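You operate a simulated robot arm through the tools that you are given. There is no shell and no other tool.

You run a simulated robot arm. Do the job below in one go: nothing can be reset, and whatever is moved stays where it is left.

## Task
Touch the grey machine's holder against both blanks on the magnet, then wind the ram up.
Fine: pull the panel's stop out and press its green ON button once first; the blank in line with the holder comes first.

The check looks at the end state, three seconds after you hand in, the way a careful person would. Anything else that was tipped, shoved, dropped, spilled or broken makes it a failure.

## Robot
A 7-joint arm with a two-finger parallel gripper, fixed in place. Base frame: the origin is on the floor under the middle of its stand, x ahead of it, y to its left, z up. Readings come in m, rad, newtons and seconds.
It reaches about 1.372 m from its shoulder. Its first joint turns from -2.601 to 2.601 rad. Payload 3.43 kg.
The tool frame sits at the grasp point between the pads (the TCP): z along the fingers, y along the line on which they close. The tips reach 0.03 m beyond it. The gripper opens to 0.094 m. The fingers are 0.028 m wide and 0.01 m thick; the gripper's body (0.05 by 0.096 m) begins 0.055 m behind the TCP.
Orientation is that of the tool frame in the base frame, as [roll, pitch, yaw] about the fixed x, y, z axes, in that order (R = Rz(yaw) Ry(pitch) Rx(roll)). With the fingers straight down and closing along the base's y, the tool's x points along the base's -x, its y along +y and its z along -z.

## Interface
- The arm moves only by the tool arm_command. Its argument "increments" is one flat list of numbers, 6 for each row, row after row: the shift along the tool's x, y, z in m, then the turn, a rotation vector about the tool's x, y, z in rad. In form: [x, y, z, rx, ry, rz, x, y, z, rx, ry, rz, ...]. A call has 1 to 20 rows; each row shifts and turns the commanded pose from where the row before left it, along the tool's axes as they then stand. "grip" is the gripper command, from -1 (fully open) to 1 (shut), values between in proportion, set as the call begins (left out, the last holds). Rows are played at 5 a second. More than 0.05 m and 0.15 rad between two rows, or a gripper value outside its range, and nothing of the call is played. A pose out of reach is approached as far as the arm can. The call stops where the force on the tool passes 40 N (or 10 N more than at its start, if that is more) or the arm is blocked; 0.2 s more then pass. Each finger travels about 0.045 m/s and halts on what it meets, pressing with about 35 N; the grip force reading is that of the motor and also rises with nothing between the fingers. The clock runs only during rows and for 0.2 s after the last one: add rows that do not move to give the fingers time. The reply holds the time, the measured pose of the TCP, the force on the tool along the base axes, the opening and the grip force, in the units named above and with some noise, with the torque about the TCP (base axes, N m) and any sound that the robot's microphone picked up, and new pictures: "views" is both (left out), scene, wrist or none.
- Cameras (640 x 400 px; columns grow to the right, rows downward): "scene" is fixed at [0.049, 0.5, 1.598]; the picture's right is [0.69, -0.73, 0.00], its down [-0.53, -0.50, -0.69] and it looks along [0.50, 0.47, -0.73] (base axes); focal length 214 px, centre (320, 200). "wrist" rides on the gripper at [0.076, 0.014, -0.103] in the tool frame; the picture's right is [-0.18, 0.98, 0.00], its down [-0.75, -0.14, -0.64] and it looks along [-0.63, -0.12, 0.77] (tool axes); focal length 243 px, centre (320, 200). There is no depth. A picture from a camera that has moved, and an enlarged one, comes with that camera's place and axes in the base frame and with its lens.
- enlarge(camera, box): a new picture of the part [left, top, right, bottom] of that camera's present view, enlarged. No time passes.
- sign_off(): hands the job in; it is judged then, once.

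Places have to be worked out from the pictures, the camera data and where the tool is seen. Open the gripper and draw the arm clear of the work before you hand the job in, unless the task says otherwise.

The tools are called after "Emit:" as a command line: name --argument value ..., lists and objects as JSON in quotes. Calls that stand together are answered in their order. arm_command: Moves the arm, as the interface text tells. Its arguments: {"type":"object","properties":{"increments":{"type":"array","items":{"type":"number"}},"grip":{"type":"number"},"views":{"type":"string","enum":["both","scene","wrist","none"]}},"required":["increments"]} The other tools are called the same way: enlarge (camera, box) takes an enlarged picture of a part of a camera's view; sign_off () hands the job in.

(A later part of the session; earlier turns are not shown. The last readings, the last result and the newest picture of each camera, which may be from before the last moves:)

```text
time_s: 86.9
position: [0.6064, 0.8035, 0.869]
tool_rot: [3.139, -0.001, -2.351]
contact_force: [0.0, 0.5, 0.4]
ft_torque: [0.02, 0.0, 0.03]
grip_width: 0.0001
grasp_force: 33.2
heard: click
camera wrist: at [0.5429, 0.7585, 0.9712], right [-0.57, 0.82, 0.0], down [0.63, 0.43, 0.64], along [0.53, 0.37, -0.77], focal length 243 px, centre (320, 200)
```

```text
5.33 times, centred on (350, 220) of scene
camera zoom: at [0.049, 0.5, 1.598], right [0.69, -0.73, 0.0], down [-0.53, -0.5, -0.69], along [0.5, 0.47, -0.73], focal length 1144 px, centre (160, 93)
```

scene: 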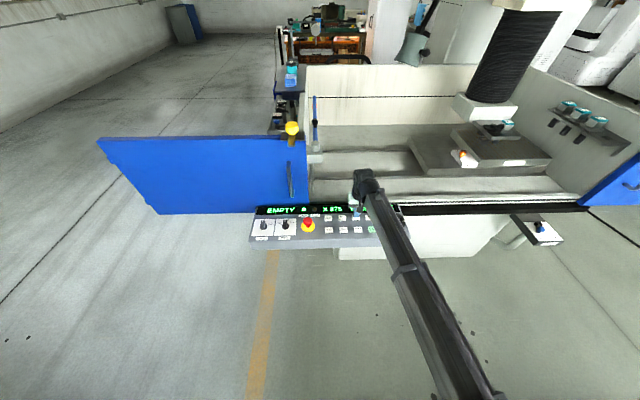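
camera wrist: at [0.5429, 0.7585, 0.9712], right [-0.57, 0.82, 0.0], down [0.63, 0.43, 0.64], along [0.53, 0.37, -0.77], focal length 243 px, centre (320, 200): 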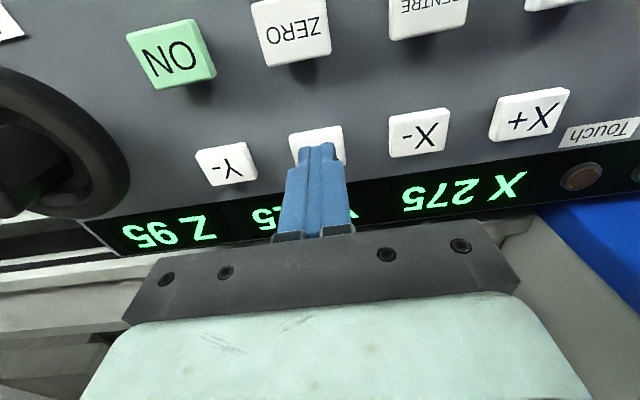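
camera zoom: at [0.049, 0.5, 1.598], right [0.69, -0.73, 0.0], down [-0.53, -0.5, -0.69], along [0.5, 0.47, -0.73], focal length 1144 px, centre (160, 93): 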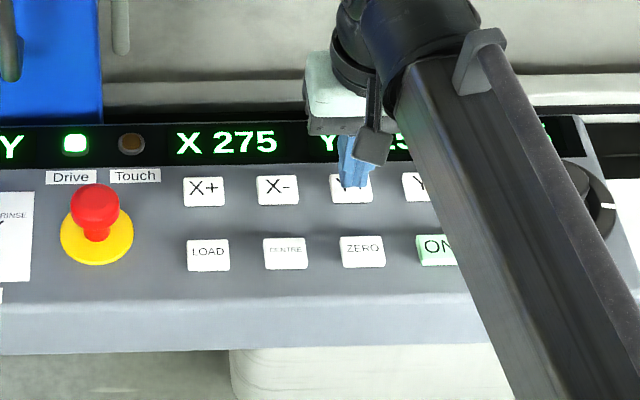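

Y went to x25 and the table moved backward (blanks away from the operator) – the wrong way for HARD, though harmless as the electrode stays ~1 cm clear of MILD. I'll move to Y- while it runs out to its limit.

Emit:
arm_command --increments '[0, 0, -0.03, 0, 0, 0, 0, -0.031, -0.02, 0, 0, 0, 0, -0.031, 0, 0, 0, 0, 0, 0, 0, 0, 0, 0]' --views "both"

Emit:
enlarge --camera "scene" --box '[440, 110, 540, 185]'

Emit:
enlarge --camera "wrist" --box '[200, 60, 440, 220]'

```text
time_s: 87.9
position: [0.6494, 0.7587, 0.921]
tool_rot: [3.139, 0.0, -2.352]
contact_force: [0.1, -1.0, 0.1]
ft_torque: [-0.01, -0.01, 0.0]
grip_width: 0.0001
grasp_force: 33.1
camera wrist: at [0.5865, 0.7147, 1.0232], right [-0.57, 0.82, 0.0], down [0.63, 0.43, 0.64], along [0.53, 0.37, -0.77], focal length 243 px, centre (320, 200)
```

scene: 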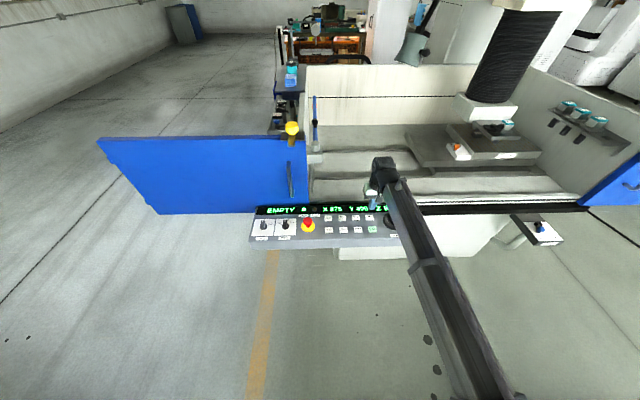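
wrist: 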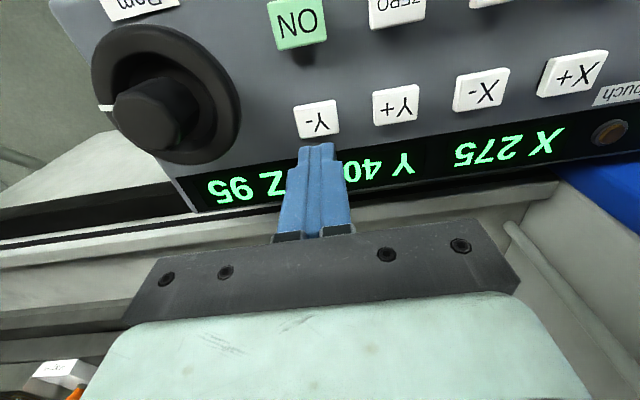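

```text
5.33 times, centred on (490, 148) of scene
camera zoom: at [0.049, 0.5, 1.598], right [0.69, -0.73, 0.0], down [-0.53, -0.5, -0.69], along [0.5, 0.47, -0.73], focal length 1144 px, centre (-587, 480)
```

zoom: 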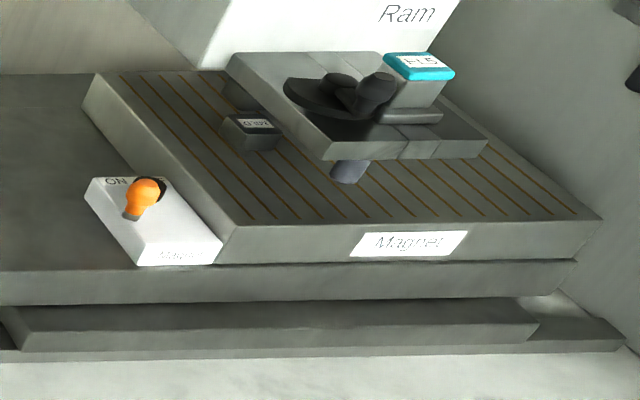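

```text
2.50 times, centred on (320, 140) of wrist
camera zoom: at [0.5865, 0.7147, 1.0232], right [-0.57, 0.82, 0.0], down [0.63, 0.43, 0.64], along [0.53, 0.37, -0.77], focal length 606 px, centre (320, 350)
```

zoom: 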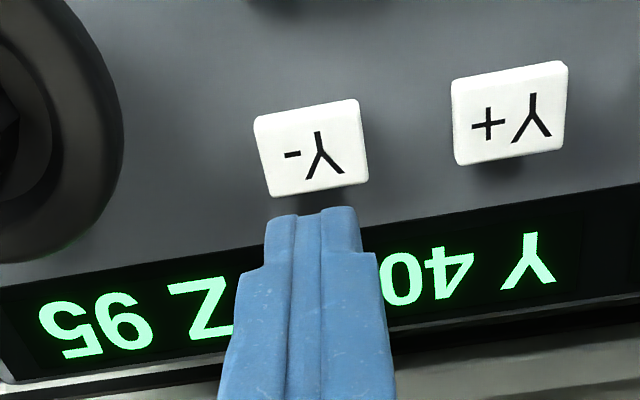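

Y is about 400 and still going back. I'll align over Y- (2–3 mm correction), hover, and check where Y stops.

Emit:
arm_command --increments '[0.003, -0.003, 0.026, 0, 0, 0, 0, 0, 0.025, 0, 0, 0, 0, 0, 0, 0, 0, 0]' --views "both"

Emit:
enlarge --camera "scene" --box '[440, 110, 540, 185]'

Emit:
enlarge --camera "wrist" --box '[200, 60, 440, 220]'

```text
time_s: 88.7
position: [0.65, 0.7537, 0.8683]
tool_rot: [3.139, 0.001, -2.35]
contact_force: [-1.8, 0.2, 0.4]
ft_torque: [0.02, -0.01, 0.01]
grip_width: 0.0
grasp_force: 33.0
camera wrist: at [0.5864, 0.7104, 0.9709], right [-0.57, 0.82, 0.0], down [0.63, 0.43, 0.64], along [0.53, 0.37, -0.77], focal length 243 px, centre (320, 200)
```

scene: 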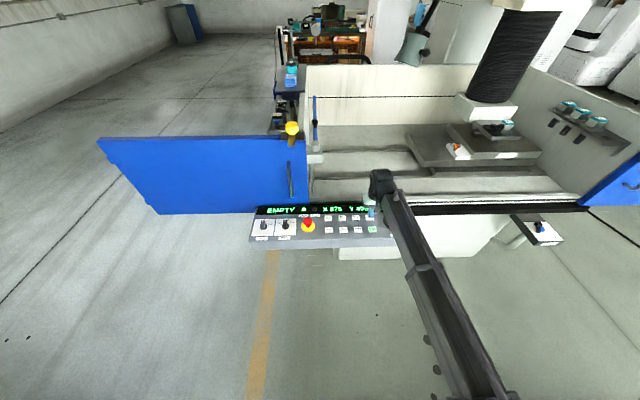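
wrist: 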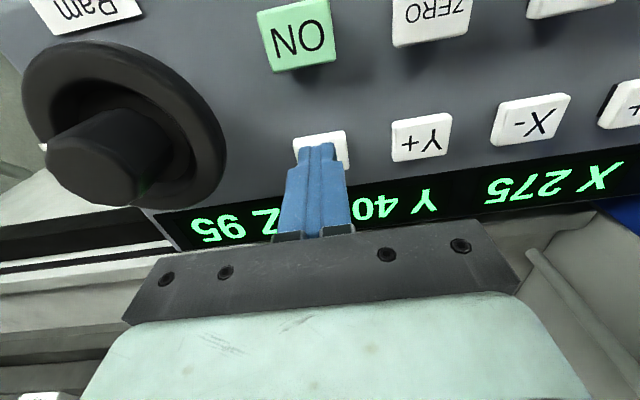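

```text
5.33 times, centred on (490, 148) of scene
camera zoom: at [0.049, 0.5, 1.598], right [0.69, -0.73, 0.0], down [-0.53, -0.5, -0.69], along [0.5, 0.47, -0.73], focal length 1144 px, centre (-587, 480)
```

zoom: 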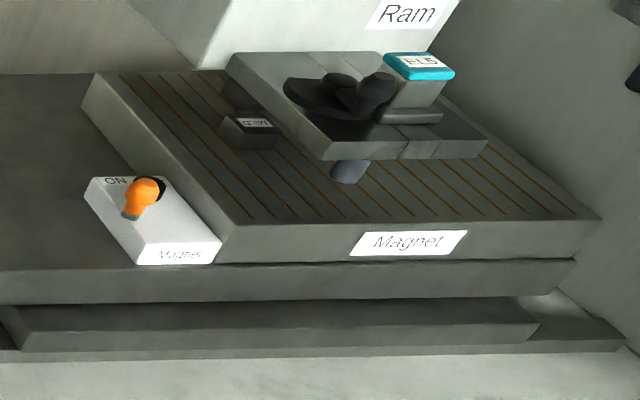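

```text
2.50 times, centred on (320, 140) of wrist
camera zoom: at [0.5864, 0.7104, 0.9709], right [-0.57, 0.82, 0.0], down [0.63, 0.43, 0.64], along [0.53, 0.37, -0.77], focal length 606 px, centre (320, 350)
```

zoom: 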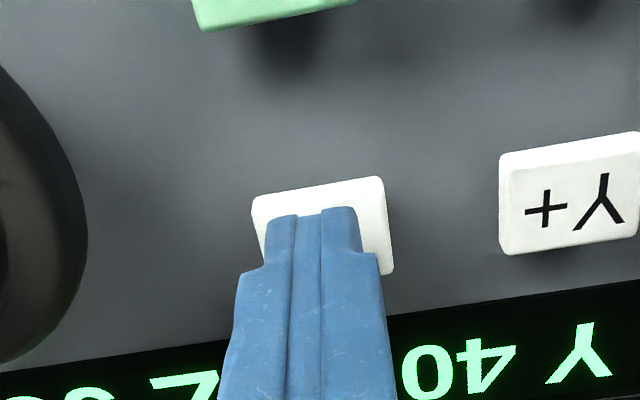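

Y stopped at its limit 400. Now I press Y- once: the table comes forward and should run HARD's front face against the electrode at around Y≈255.

Emit:
arm_command --increments '[0, 0, 0.0055, 0, 0, 0, 0, 0, 0.0045, 0, 0, 0, 0, 0, -0.01, 0, 0, 0, 0, 0, -0.02, 0, 0, 0]' --views "both"

Emit:
enlarge --camera "scene" --box '[440, 110, 540, 185]'

```text
time_s: 89.7
position: [0.6512, 0.7536, 0.888]
tool_rot: [3.137, 0.0, -2.35]
contact_force: [0.9, 0.7, -0.4]
ft_torque: [-0.02, -0.01, -0.01]
grip_width: 0.0
grasp_force: 32.5
heard: click
camera wrist: at [0.5871, 0.7101, 0.9901], right [-0.57, 0.82, 0.0], down [0.63, 0.43, 0.64], along [0.53, 0.37, -0.77], focal length 243 px, centre (320, 200)
```

scene: 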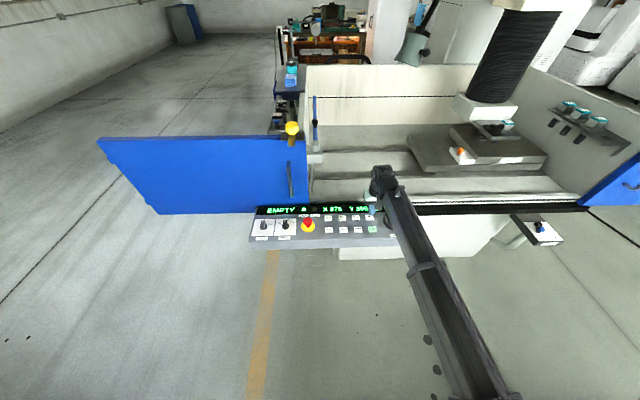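
wrist: 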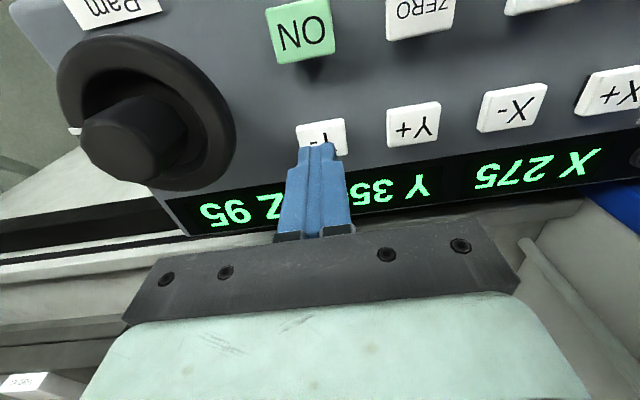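

```text
5.33 times, centred on (490, 148) of scene
camera zoom: at [0.049, 0.5, 1.598], right [0.69, -0.73, 0.0], down [-0.53, -0.5, -0.69], along [0.5, 0.47, -0.73], focal length 1144 px, centre (-587, 480)
```

zoom: 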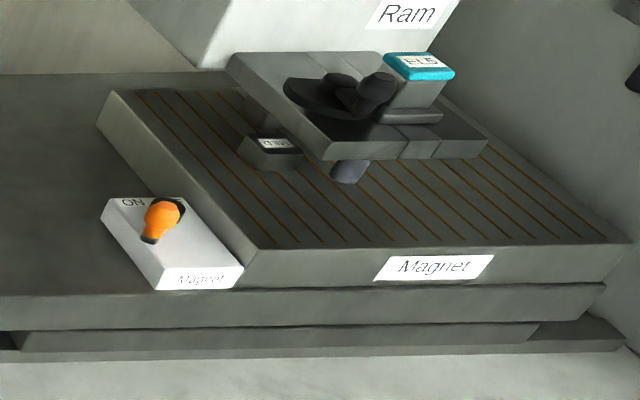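

The table is coming forward (Y≈350). I'll follow it in short intervals and keep an eye on the Touch lamp.

Emit:
arm_command --increments '[0, 0, 0, 0, 0, 0, 0, 0, 0, 0, 0, 0]' --views "none"

Emit:
arm_command --increments '[0, 0, 0, 0, 0, 0]' --views "scene"

Emit:
enlarge --camera "scene" --box '[440, 110, 540, 185]'

Emit:
enlarge --camera "scene" --box '[290, 190, 410, 250]'

```text
time_s: 90.3
position: [0.6509, 0.7548, 0.8888]
tool_rot: [3.136, 0.0, -2.349]
contact_force: [-0.1, 0.0, 0.6]
ft_torque: [0.01, 0.0, 0.0]
grip_width: 0.0
grasp_force: 33.2
```

```text
time_s: 90.7
position: [0.6502, 0.7537, 0.8889]
tool_rot: [3.139, -0.001, -2.35]
contact_force: [0.2, -0.1, 0.0]
ft_torque: [0.01, 0.0, 0.01]
grip_width: 0.0
grasp_force: 33.4
```

scene: 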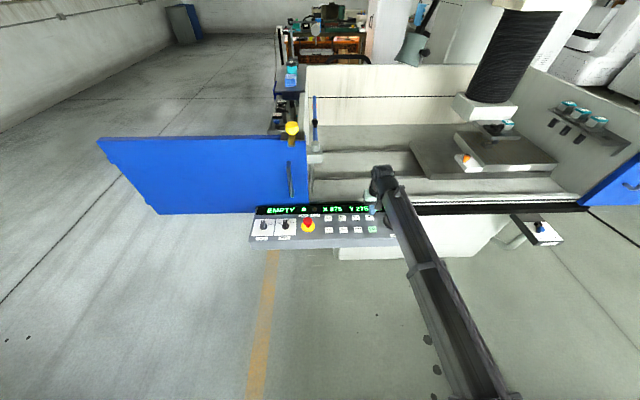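

```text
5.33 times, centred on (490, 148) of scene
camera zoom: at [0.049, 0.5, 1.598], right [0.69, -0.73, 0.0], down [-0.53, -0.5, -0.69], along [0.5, 0.47, -0.73], focal length 1144 px, centre (-587, 480)
```

zoom: 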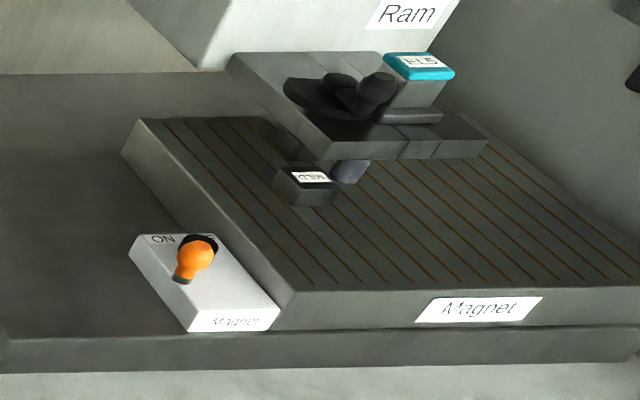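

```text
5.33 times, centred on (350, 220) of scene
camera zoom: at [0.049, 0.5, 1.598], right [0.69, -0.73, 0.0], down [-0.53, -0.5, -0.69], along [0.5, 0.47, -0.73], focal length 1144 px, centre (160, 93)
```

zoom: 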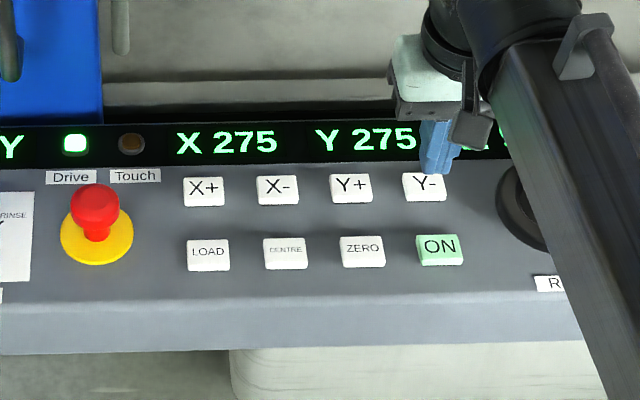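

Y 275 now, X unchanged; the scene view of lamp and readout is clear. Next short interval.

Emit:
arm_command --increments '[0, 0, 0, 0, 0, 0]' --views "scene"

Emit:
enlarge --camera "scene" --box '[440, 110, 540, 185]'

Emit:
enlarge --camera "scene" --box '[290, 190, 410, 250]'

```text
time_s: 91.1
position: [0.6507, 0.7538, 0.8883]
tool_rot: [3.139, 0.0, -2.351]
contact_force: [0.8, 0.1, 0.0]
ft_torque: [0.02, 0.02, 0.0]
grip_width: 0.0
grasp_force: 32.7
```

scene: 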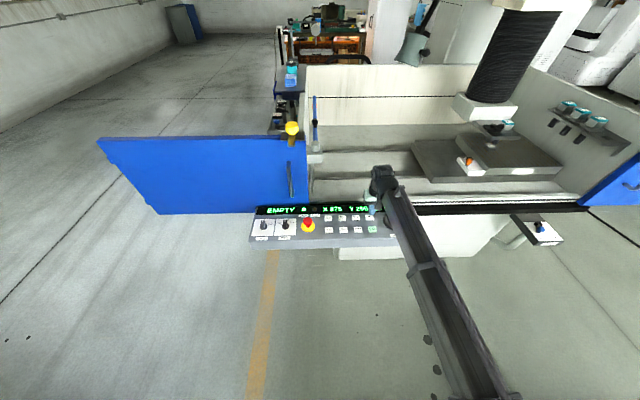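

```text
5.33 times, centred on (490, 148) of scene
camera zoom: at [0.049, 0.5, 1.598], right [0.69, -0.73, 0.0], down [-0.53, -0.5, -0.69], along [0.5, 0.47, -0.73], focal length 1144 px, centre (-587, 480)
```

zoom: 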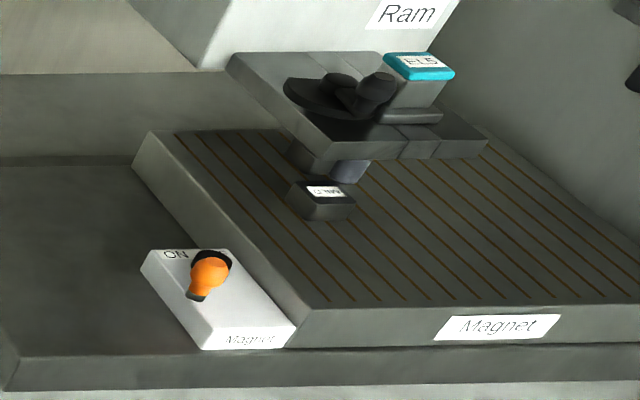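

```text
5.33 times, centred on (350, 220) of scene
camera zoom: at [0.049, 0.5, 1.598], right [0.69, -0.73, 0.0], down [-0.53, -0.5, -0.69], along [0.5, 0.47, -0.73], focal length 1144 px, centre (160, 93)
```

zoom: 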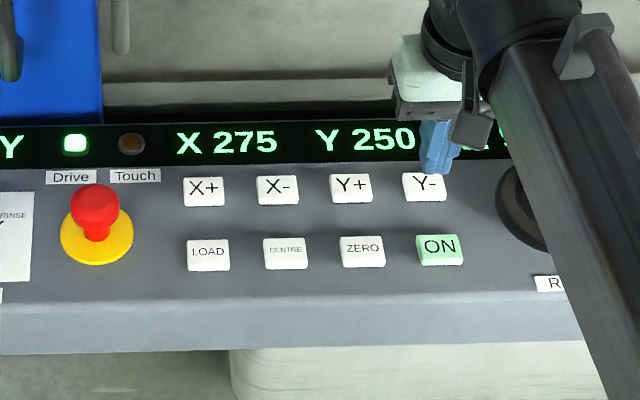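

Y 250, no lamp yet; HARD is emerging right behind the electrode. Next interval.

Emit:
arm_command --increments '[0, 0, 0, 0, 0, 0]' --views "scene"

Emit:
enlarge --camera "scene" --box '[465, 115, 525, 160]'

Emit:
enlarge --camera "scene" --box '[290, 190, 410, 250]'

```text
time_s: 91.5
position: [0.6504, 0.755, 0.8886]
tool_rot: [3.137, -0.001, -2.352]
contact_force: [0.2, 0.3, 0.2]
ft_torque: [-0.02, -0.03, -0.03]
grip_width: 0.0001
grasp_force: 33.0
```

scene: 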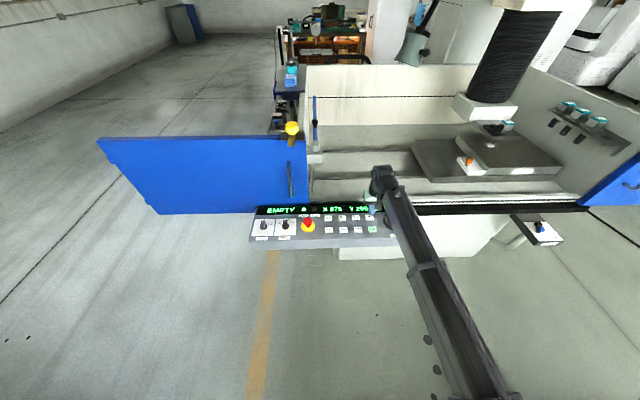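

```text
8.89 times, centred on (495, 138) of scene
camera zoom: at [0.049, 0.5, 1.598], right [0.69, -0.73, 0.0], down [-0.53, -0.5, -0.69], along [0.5, 0.47, -0.73], focal length 1906 px, centre (-1236, 756)
```

zoom: 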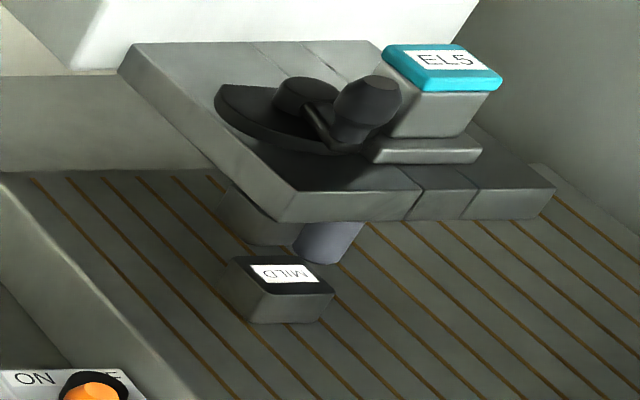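

```text
5.33 times, centred on (350, 220) of scene
camera zoom: at [0.049, 0.5, 1.598], right [0.69, -0.73, 0.0], down [-0.53, -0.5, -0.69], along [0.5, 0.47, -0.73], focal length 1144 px, centre (160, 93)
```

zoom: 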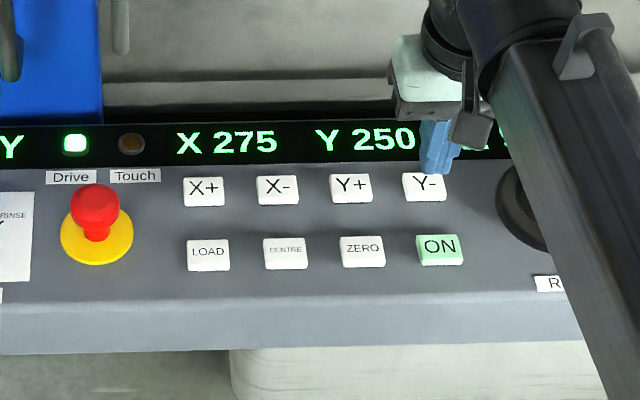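

MILD's position is the same as in the previous look, consistent with a touch and automatic back-off in between. I'll wait once more to confirm it has stopped, and inspect HARD and the electrode.

Emit:
arm_command --increments '[0, 0, 0, 0, 0, 0, 0, 0, 0, 0, 0, 0]' --views "both"

Emit:
enlarge --camera "scene" --box '[480, 130, 510, 150]'

Emit:
enlarge --camera "scene" --box '[465, 115, 525, 160]'

```text
time_s: 92.1
position: [0.651, 0.7542, 0.8894]
tool_rot: [3.139, 0.001, -2.351]
contact_force: [0.6, -1.2, -0.8]
ft_torque: [0.01, 0.03, 0.01]
grip_width: 0.0001
grasp_force: 33.2
camera wrist: at [0.587, 0.71, 0.9899], right [-0.57, 0.82, 0.0], down [0.63, 0.43, 0.64], along [0.53, 0.37, -0.77], focal length 243 px, centre (320, 200)
```

scene: 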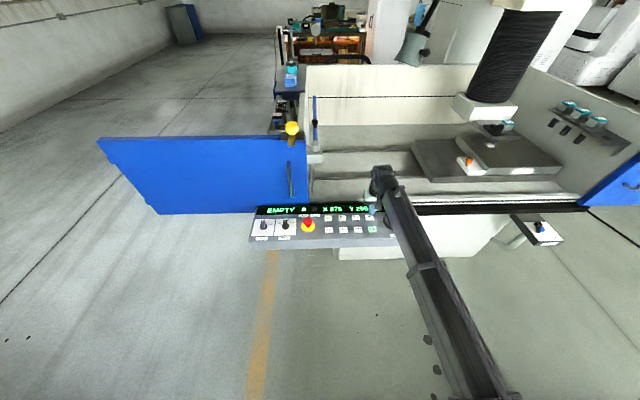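
wrist: 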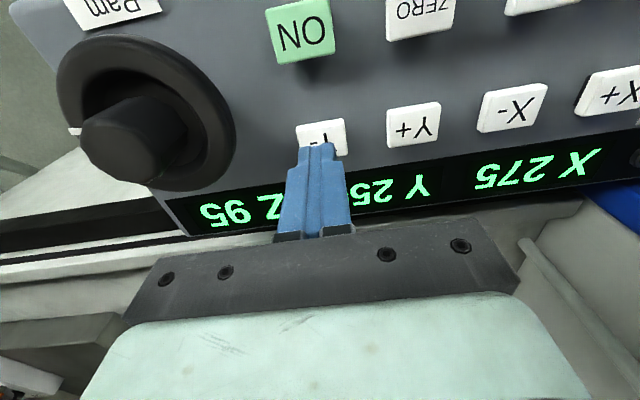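

```text
16.00 times, centred on (495, 140) of scene
camera zoom: at [0.049, 0.5, 1.598], right [0.69, -0.73, 0.0], down [-0.53, -0.5, -0.69], along [0.5, 0.47, -0.73], focal length 3432 px, centre (-2480, 1160)
```

zoom: 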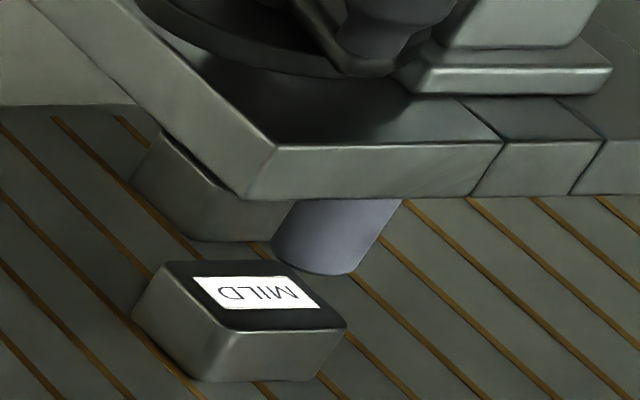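

```text
8.89 times, centred on (495, 138) of scene
camera zoom: at [0.049, 0.5, 1.598], right [0.69, -0.73, 0.0], down [-0.53, -0.5, -0.69], along [0.5, 0.47, -0.73], focal length 1906 px, centre (-1236, 756)
```

zoom: 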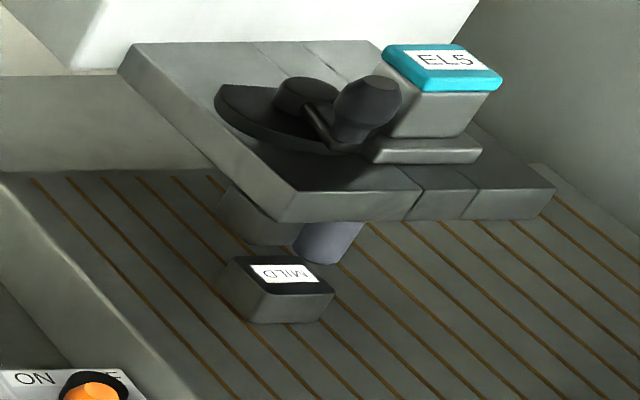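

The axis has stopped at Y 250, short of its 200 limit, with HARD directly behind the electrode: HARD has been touched and backed off. Now to wind the ram up: I lift, go to the wheel, open the fingers and pre-rotate the hand clockwise for a long counter-clockwise stroke.

Emit:
arm_command --increments '[0, 0, -0.04, 0, 0, 0, 0, 0, -0.04, 0, 0, 0, 0.012, -0.032, 0, 0, 0, 0, 0.012, -0.032, 0, 0, 0, 0, 0.012, -0.032, 0, 0, 0, 0, 0, 0, 0, 0, 0, 0.1346, 0, 0, 0, 0, 0, 0.1346, 0, 0, 0, 0, 0, 0.1346, 0, 0, 0, 0, 0, 0.1346, 0, 0, 0, 0, 0, 0.1346, 0, 0, 0, 0, 0, 0.1346, 0, 0, 0, 0, 0, 0.1346, 0, 0, 0, 0, 0, 0.1346, 0, 0, 0, 0, 0, 0.1346, 0, 0, 0, 0, 0, 0.1346, 0, 0, 0, 0, 0, 0.1346, 0, 0, 0, 0, 0, 0.1346, 0, 0, 0, 0, 0, 0.1346]' --grip -0.6 --views "both"

Emit:
enlarge --camera "wrist" --box '[200, 40, 440, 220]'

```text
time_s: 95.9
position: [0.6945, 0.6618, 0.9699]
tool_rot: [3.141, -0.005, 2.18]
contact_force: [-0.8, -0.5, -0.3]
ft_torque: [0.01, 0.04, -0.01]
grip_width: 0.0752
grasp_force: 0.0
camera wrist: at [0.6623, 0.7326, 1.0707], right [0.91, 0.41, 0.0], down [0.32, -0.7, 0.64], along [0.26, -0.58, -0.77], focal length 243 px, centre (320, 200)
```

scene: 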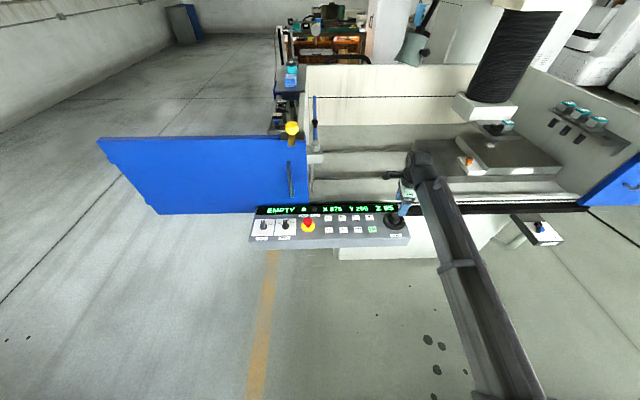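
wrist: 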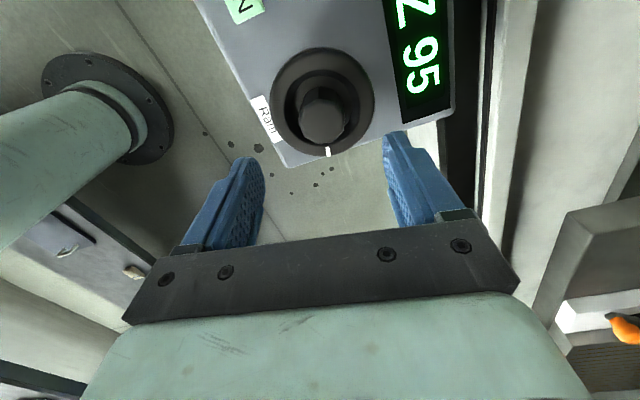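

```text
2.22 times, centred on (320, 130) of wrist
camera zoom: at [0.6623, 0.7326, 1.0707], right [0.91, 0.41, 0.0], down [0.32, -0.7, 0.64], along [0.26, -0.58, -0.77], focal length 539 px, centre (320, 356)
```

zoom: 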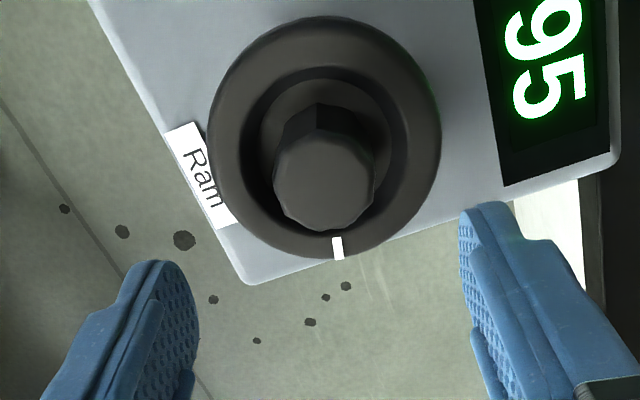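

Aligned over the knob with Z 95 visible. I'll descend and grip.

Emit:
arm_command --increments '[0, 0, 0.03, 0, 0, 0, 0, 0, 0.03, 0, 0, 0, 0, 0, 0.02, 0, 0, 0, 0, 0, 0, 0, 0, 0]' --views "none"

Emit:
arm_command --increments '[0, 0, 0, 0, 0, 0, 0, 0, 0, 0, 0, 0, 0, 0, 0, 0, 0, 0, 0, 0, 0, 0, 0, 0]' --grip 0.9 --views "none"

Emit:
arm_command --increments '[0, 0, 0, 0, 0, -0.1, 0, 0, 0, 0, 0, -0.1, 0, 0, 0, 0, 0, -0.1, 0, 0, 0, 0, 0, -0.1, 0, 0, 0, 0, 0, -0.1, 0, 0, 0, 0, 0, -0.1, 0, 0, 0, 0, 0, -0.1, 0, 0, 0, 0, 0, -0.1, 0, 0, 0, 0, 0, -0.1, 0, 0, 0, 0, 0, -0.1, 0, 0, 0, 0, 0, -0.1, 0, 0, 0, 0, 0, -0.1, 0, 0, 0, 0, 0, -0.1, 0, 0, 0, 0, 0, -0.1, 0, 0, 0, 0, 0, -0.1, 0, 0, 0, 0, 0, 0]' --views "both"

Emit:
enlarge --camera "scene" --box '[440, 90, 540, 165]'

```text
time_s: 96.9
position: [0.6937, 0.6618, 0.8886]
tool_rot: [3.141, -0.005, 2.181]
contact_force: [-0.3, -0.1, 0.1]
ft_torque: [-0.03, 0.04, 0.02]
grip_width: 0.0751
grasp_force: 0.0
```

```text
time_s: 97.9
position: [0.695, 0.6627, 0.8881]
tool_rot: [3.139, -0.004, 2.18]
contact_force: [11.8, 9.4, 0.4]
ft_torque: [0.27, -0.47, 0.02]
grip_width: 0.0369
grasp_force: 44.7
```

```text
time_s: 101.3
position: [0.6939, 0.6614, 0.8869]
tool_rot: [-3.142, -0.002, -2.6]
contact_force: [18.8, -11.0, -16.4]
ft_torque: [-0.39, -0.11, 0.03]
grip_width: 0.037
grasp_force: 44.7
camera wrist: at [0.6218, 0.6341, 0.9896], right [-0.35, 0.94, 0.0], down [0.72, 0.27, 0.64], along [0.6, 0.22, -0.77], focal length 243 px, centre (320, 200)
```

scene: 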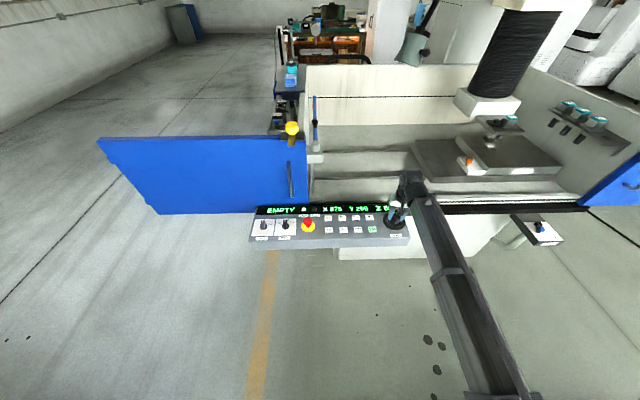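
wrist: 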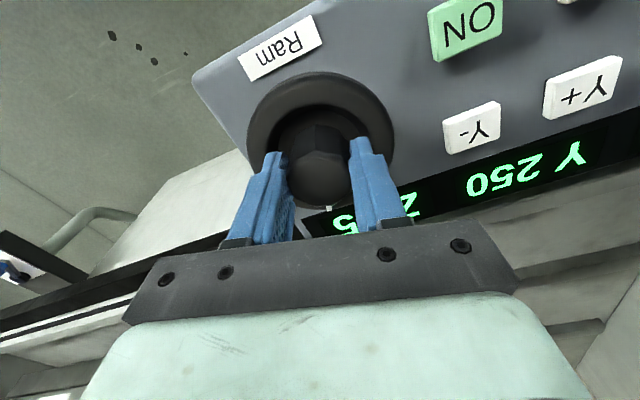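

```text
5.33 times, centred on (490, 128) of scene
camera zoom: at [0.049, 0.5, 1.598], right [0.69, -0.73, 0.0], down [-0.53, -0.5, -0.69], along [0.5, 0.47, -0.73], focal length 1144 px, centre (-587, 587)
```

zoom: 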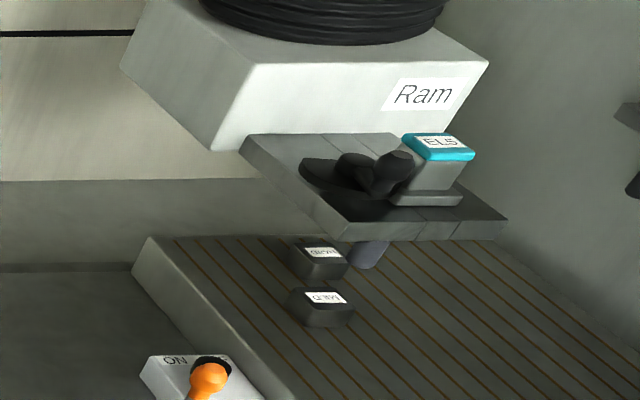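

The ram is up ~27 mm already and both blanks are in view. I'll zoom to check that neither blank shifted on the magnet.

Emit:
enlarge --camera "scene" --box '[480, 125, 520, 155]'

Emit:
enlarge --camera "scene" --box '[450, 120, 570, 200]'

```text
13.33 times, centred on (500, 140) of scene
camera zoom: at [0.049, 0.5, 1.598], right [0.69, -0.73, 0.0], down [-0.53, -0.5, -0.69], along [0.5, 0.47, -0.73], focal length 2860 px, centre (-2080, 1000)
```

zoom: 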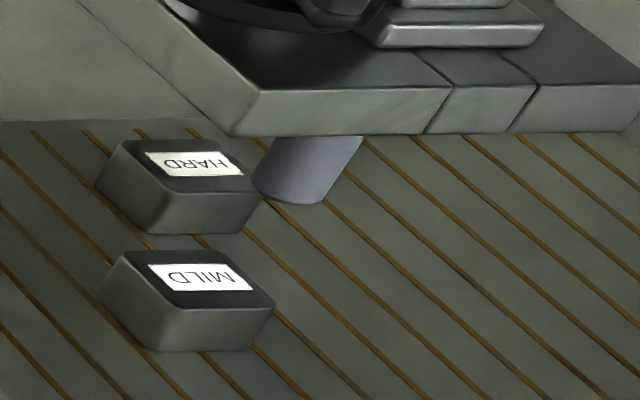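

```text
5.00 times, centred on (510, 160) of scene
camera zoom: at [0.049, 0.5, 1.598], right [0.69, -0.73, 0.0], down [-0.53, -0.5, -0.69], along [0.5, 0.47, -0.73], focal length 1072 px, centre (-630, 400)
```

zoom: 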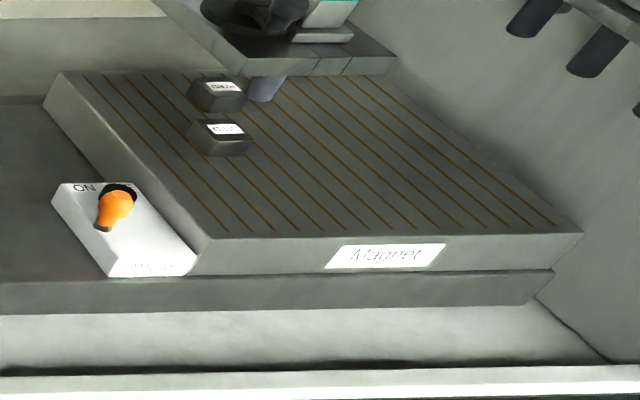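

Measured offsets between the blanks match the original layout (within ~1 mm), so nothing was shoved. Next ratchet stroke: open, rotate the hand back 1.53 rad, regrip and wind up again.

Emit:
arm_command --increments '[0, 0, 0, 0, 0, 0, 0, 0, 0, 0, 0, 0, 0, 0, 0, 0, 0, 0, 0, 0, 0, 0, 0, 0, 0, 0, 0, 0, 0, 0.139, 0, 0, 0, 0, 0, 0.139, 0, 0, 0, 0, 0, 0.139, 0, 0, 0, 0, 0, 0.139, 0, 0, 0, 0, 0, 0.139, 0, 0, 0, 0, 0, 0.139, 0, 0, 0, 0, 0, 0.139, 0, 0, 0, 0, 0, 0.139, 0, 0, 0, 0, 0, 0.139, 0, 0, 0, 0, 0, 0.139, 0, 0, 0, 0, 0, 0.139]' --grip -0.6 --views "wrist"

```text
time_s: 104.5
position: [0.693, 0.6624, 0.8878]
tool_rot: [-3.14, -0.003, 2.151]
contact_force: [0.6, -0.9, 0.2]
ft_torque: [0.02, 0.03, 0.03]
grip_width: 0.0752
grasp_force: 0.0
camera wrist: at [0.6634, 0.7335, 0.9903], right [0.92, 0.39, 0.0], down [0.3, -0.71, 0.64], along [0.25, -0.59, -0.77], focal length 243 px, centre (320, 200)
```

wrist: 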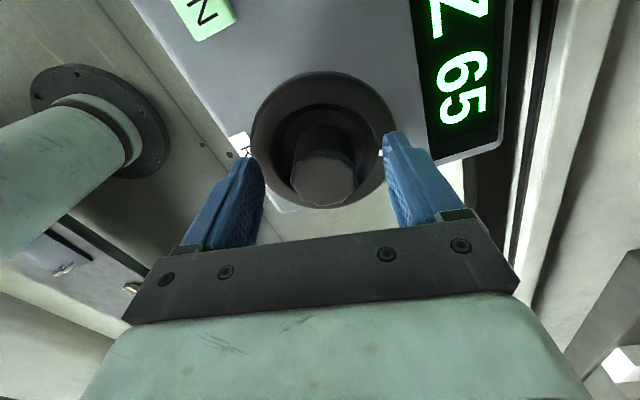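

Z reads 65. I'll grip again (adding a 1.5 mm centring correction) and wind another 1.5 rad counter-clockwise.

Emit:
arm_command --increments '[0, 0.001, -0.001, 0, 0, 0, 0, 0, 0, 0, 0, 0, 0, 0, 0, 0, 0, 0, 0, 0, 0, 0, 0, 0]' --grip 0.9 --views "none"

Emit:
arm_command --increments '[0, 0, 0, 0, 0, -0.1, 0, 0, 0, 0, 0, -0.1, 0, 0, 0, 0, 0, -0.1, 0, 0, 0, 0, 0, -0.1, 0, 0, 0, 0, 0, -0.1, 0, 0, 0, 0, 0, -0.1, 0, 0, 0, 0, 0, -0.1, 0, 0, 0, 0, 0, -0.1, 0, 0, 0, 0, 0, -0.1, 0, 0, 0, 0, 0, -0.1, 0, 0, 0, 0, 0, -0.1, 0, 0, 0, 0, 0, -0.1, 0, 0, 0, 0, 0, -0.1, 0, 0, 0, 0, 0, -0.1, 0, 0, 0, 0, 0, -0.1, 0, 0, 0, 0, 0, 0]' --views "scene"

Emit:
arm_command --increments '[0, 0, 0, 0, 0, 0, 0, 0, 0, 0, 0, 0, 0, 0, 0, 0, 0, 0, 0, 0, 0, 0, 0, 0, 0, 0, 0, 0, 0, 0.139, 0, 0, 0, 0, 0, 0.139, 0, 0, 0, 0, 0, 0.139, 0, 0, 0, 0, 0, 0.139, 0, 0, 0, 0, 0, 0.139, 0, 0, 0, 0, 0, 0.139, 0, 0, 0, 0, 0, 0.139, 0, 0, 0, 0, 0, 0.139, 0, 0, 0, 0, 0, 0.139, 0, 0, 0, 0, 0, 0.139, 0, 0, 0, 0, 0, 0.139]' --grip -0.6 --views "both"

```text
time_s: 105.5
position: [0.6942, 0.6644, 0.8891]
tool_rot: [3.14, -0.003, 2.153]
contact_force: [9.3, 6.7, 0.7]
ft_torque: [0.21, -0.34, 0.03]
grip_width: 0.037
grasp_force: 45.0
```

```text
time_s: 108.9
position: [0.6943, 0.6615, 0.8892]
tool_rot: [-3.141, -0.004, -2.629]
contact_force: [-2.3, -28.8, -19.8]
ft_torque: [-0.38, -0.43, -0.02]
grip_width: 0.0372
grasp_force: 44.8
```

scene: 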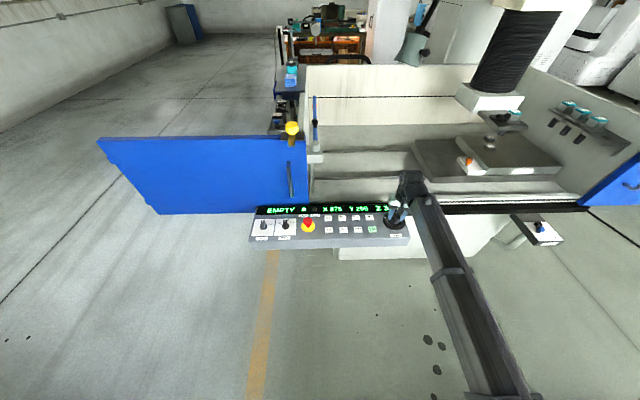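

```text
time_s: 112.1
position: [0.693, 0.6631, 0.8891]
tool_rot: [-3.139, -0.004, 2.124]
contact_force: [0.1, 0.5, 0.9]
ft_torque: [-0.03, -0.03, 0.01]
grip_width: 0.0752
grasp_force: 0.1
camera wrist: at [0.6659, 0.7352, 0.9917], right [0.93, 0.36, 0.0], down [0.28, -0.72, 0.64], along [0.23, -0.6, -0.77], focal length 243 px, centre (320, 200)
```

scene: 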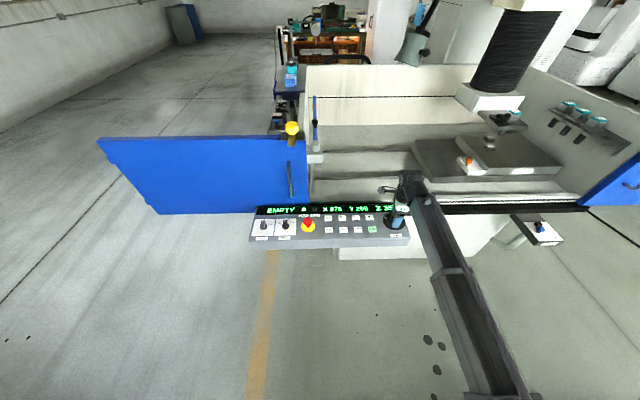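
wrist: 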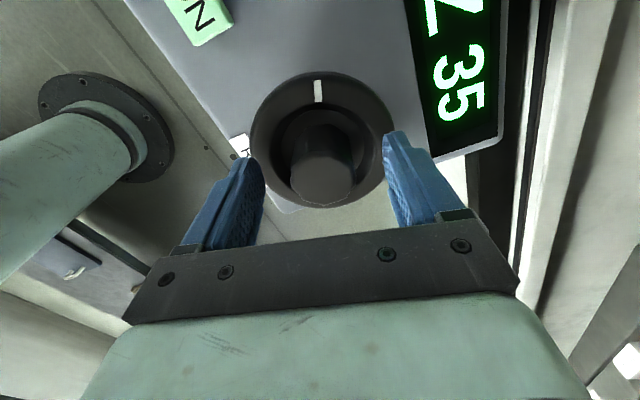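

Z 35 now. Another grip-and-wind stroke.

Emit:
arm_command --increments '[0, 0, 0, 0, 0, 0, 0, 0, 0, 0, 0, 0, 0, 0, 0, 0, 0, 0, 0, 0, 0, 0, 0, 0]' --grip 0.9 --views "none"

Emit:
arm_command --increments '[0, 0, 0, 0, 0, -0.1, 0, 0, 0, 0, 0, -0.1, 0, 0, 0, 0, 0, -0.1, 0, 0, 0, 0, 0, -0.1, 0, 0, 0, 0, 0, -0.1, 0, 0, 0, 0, 0, -0.1, 0, 0, 0, 0, 0, -0.1, 0, 0, 0, 0, 0, -0.1, 0, 0, 0, 0, 0, -0.1, 0, 0, 0, 0, 0, -0.1, 0, 0, 0, 0, 0, -0.1, 0, 0, 0, 0, 0, -0.1, 0, 0, 0, 0, 0, -0.1, 0, 0, 0, 0, 0, -0.1, 0, 0, 0, 0, 0, 0]' --views "scene"

Emit:
arm_command --increments '[0, 0, 0, 0, 0, 0, 0, 0, 0, 0, 0, 0, 0, 0, 0, 0, 0, 0, 0, 0, 0, 0, 0, 0, 0, 0, 0, 0, 0, 0.127, 0, 0, 0, 0, 0, 0.127, 0, 0, 0, 0, 0, 0.127, 0, 0, 0, 0, 0, 0.127, 0, 0, 0, 0, 0, 0.127, 0, 0, 0, 0, 0, 0.127, 0, 0, 0, 0, 0, 0.127, 0, 0, 0, 0, 0, 0.127, 0, 0, 0, 0, 0, 0.127, 0, 0, 0, 0, 0, 0.127, 0, 0, 0, 0, 0, 0.127]' --grip -0.6 --views "both"

```text
time_s: 113.1
position: [0.6949, 0.6643, 0.891]
tool_rot: [3.14, -0.003, 2.125]
contact_force: [9.6, 6.0, 1.4]
ft_torque: [0.17, -0.4, 0.03]
grip_width: 0.0366
grasp_force: 45.0
```

```text
time_s: 116.3
position: [0.6934, 0.6609, 0.8908]
tool_rot: [3.141, -0.002, -2.755]
contact_force: [-0.6, -14.9, 7.7]
ft_torque: [-0.69, 0.3, 0.02]
grip_width: 0.0367
grasp_force: 44.7
```

scene: 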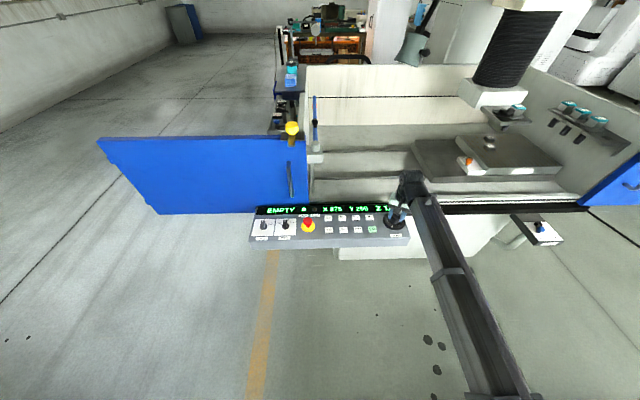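

```text
time_s: 119.5
position: [0.6933, 0.6624, 0.8896]
tool_rot: [-3.14, -0.003, 2.127]
contact_force: [0.5, 0.1, 0.8]
ft_torque: [0.03, 0.04, 0.02]
grip_width: 0.075
grasp_force: 0.0
camera wrist: at [0.6654, 0.7352, 0.9916], right [0.93, 0.36, 0.0], down [0.28, -0.72, 0.64], along [0.23, -0.6, -0.77], focal length 243 px, centre (320, 200)
```

scene: 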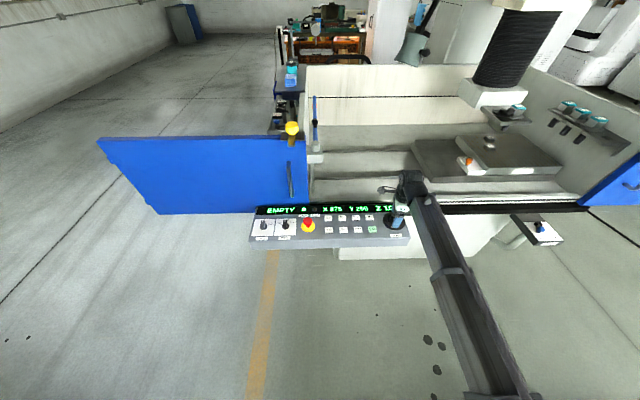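
wrist: 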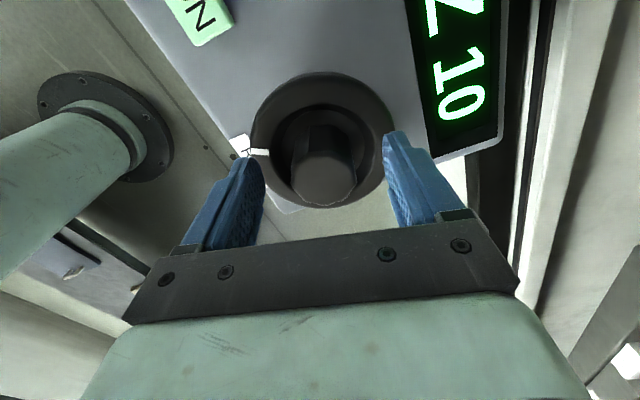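

Z 10. One last shorter stroke to bring the ram to the top, in smaller steps in case there is a hard stop.

Emit:
arm_command --increments '[0, 0, 0, 0, 0, 0, 0, 0, 0, 0, 0, 0, 0, 0, 0, 0, 0, 0, 0, 0, 0, 0, 0, 0]' --grip 0.9 --views "none"

Emit:
arm_command --increments '[0, 0, 0, 0, 0, -0.08, 0, 0, 0, 0, 0, -0.08, 0, 0, 0, 0, 0, -0.08, 0, 0, 0, 0, 0, -0.08, 0, 0, 0, 0, 0, -0.08, 0, 0, 0, 0, 0, 0]' --views "both"

```text
time_s: 120.5
position: [0.695, 0.663, 0.8891]
tool_rot: [3.14, -0.004, 2.128]
contact_force: [11.0, 6.8, 0.4]
ft_torque: [0.18, -0.42, 0.0]
grip_width: 0.037
grasp_force: 45.3
```

```text
time_s: 121.9
position: [0.694, 0.6636, 0.8902]
tool_rot: [3.138, -0.003, 2.529]
contact_force: [13.1, 8.8, 15.6]
ft_torque: [0.3, -0.28, 0.05]
grip_width: 0.0368
grasp_force: 46.0
camera wrist: at [0.6397, 0.7183, 0.9916], right [0.72, 0.7, 0.0], down [0.54, -0.55, 0.64], along [0.45, -0.46, -0.77], focal length 243 px, centre (320, 200)
```

scene: 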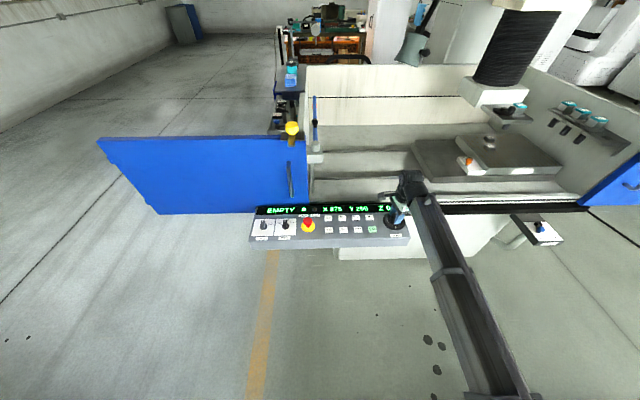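
wrist: 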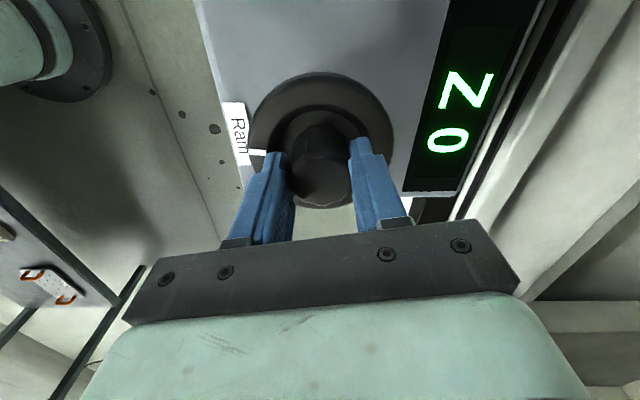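

Z reads 0. I'll nudge a tiny bit further (0.1 rad) to be sure it's at the top, watching the torque.

Emit:
arm_command --increments '[0, 0, 0, 0, 0, -0.05, 0, 0, 0, 0, 0, -0.05, 0, 0, 0, 0, 0, 0]' --views "wrist"

```text
time_s: 122.7
position: [0.694, 0.6623, 0.8891]
tool_rot: [3.14, -0.004, 2.631]
contact_force: [12.0, 11.2, 15.3]
ft_torque: [0.33, -0.4, 0.04]
grip_width: 0.0369
grasp_force: 45.1
camera wrist: at [0.6343, 0.7125, 0.9916], right [0.64, 0.77, 0.0], down [0.59, -0.49, 0.64], along [0.49, -0.41, -0.77], focal length 243 px, centre (320, 200)
```

wrist: 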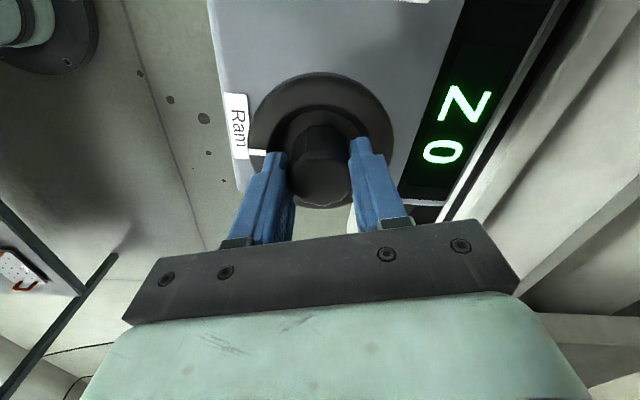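

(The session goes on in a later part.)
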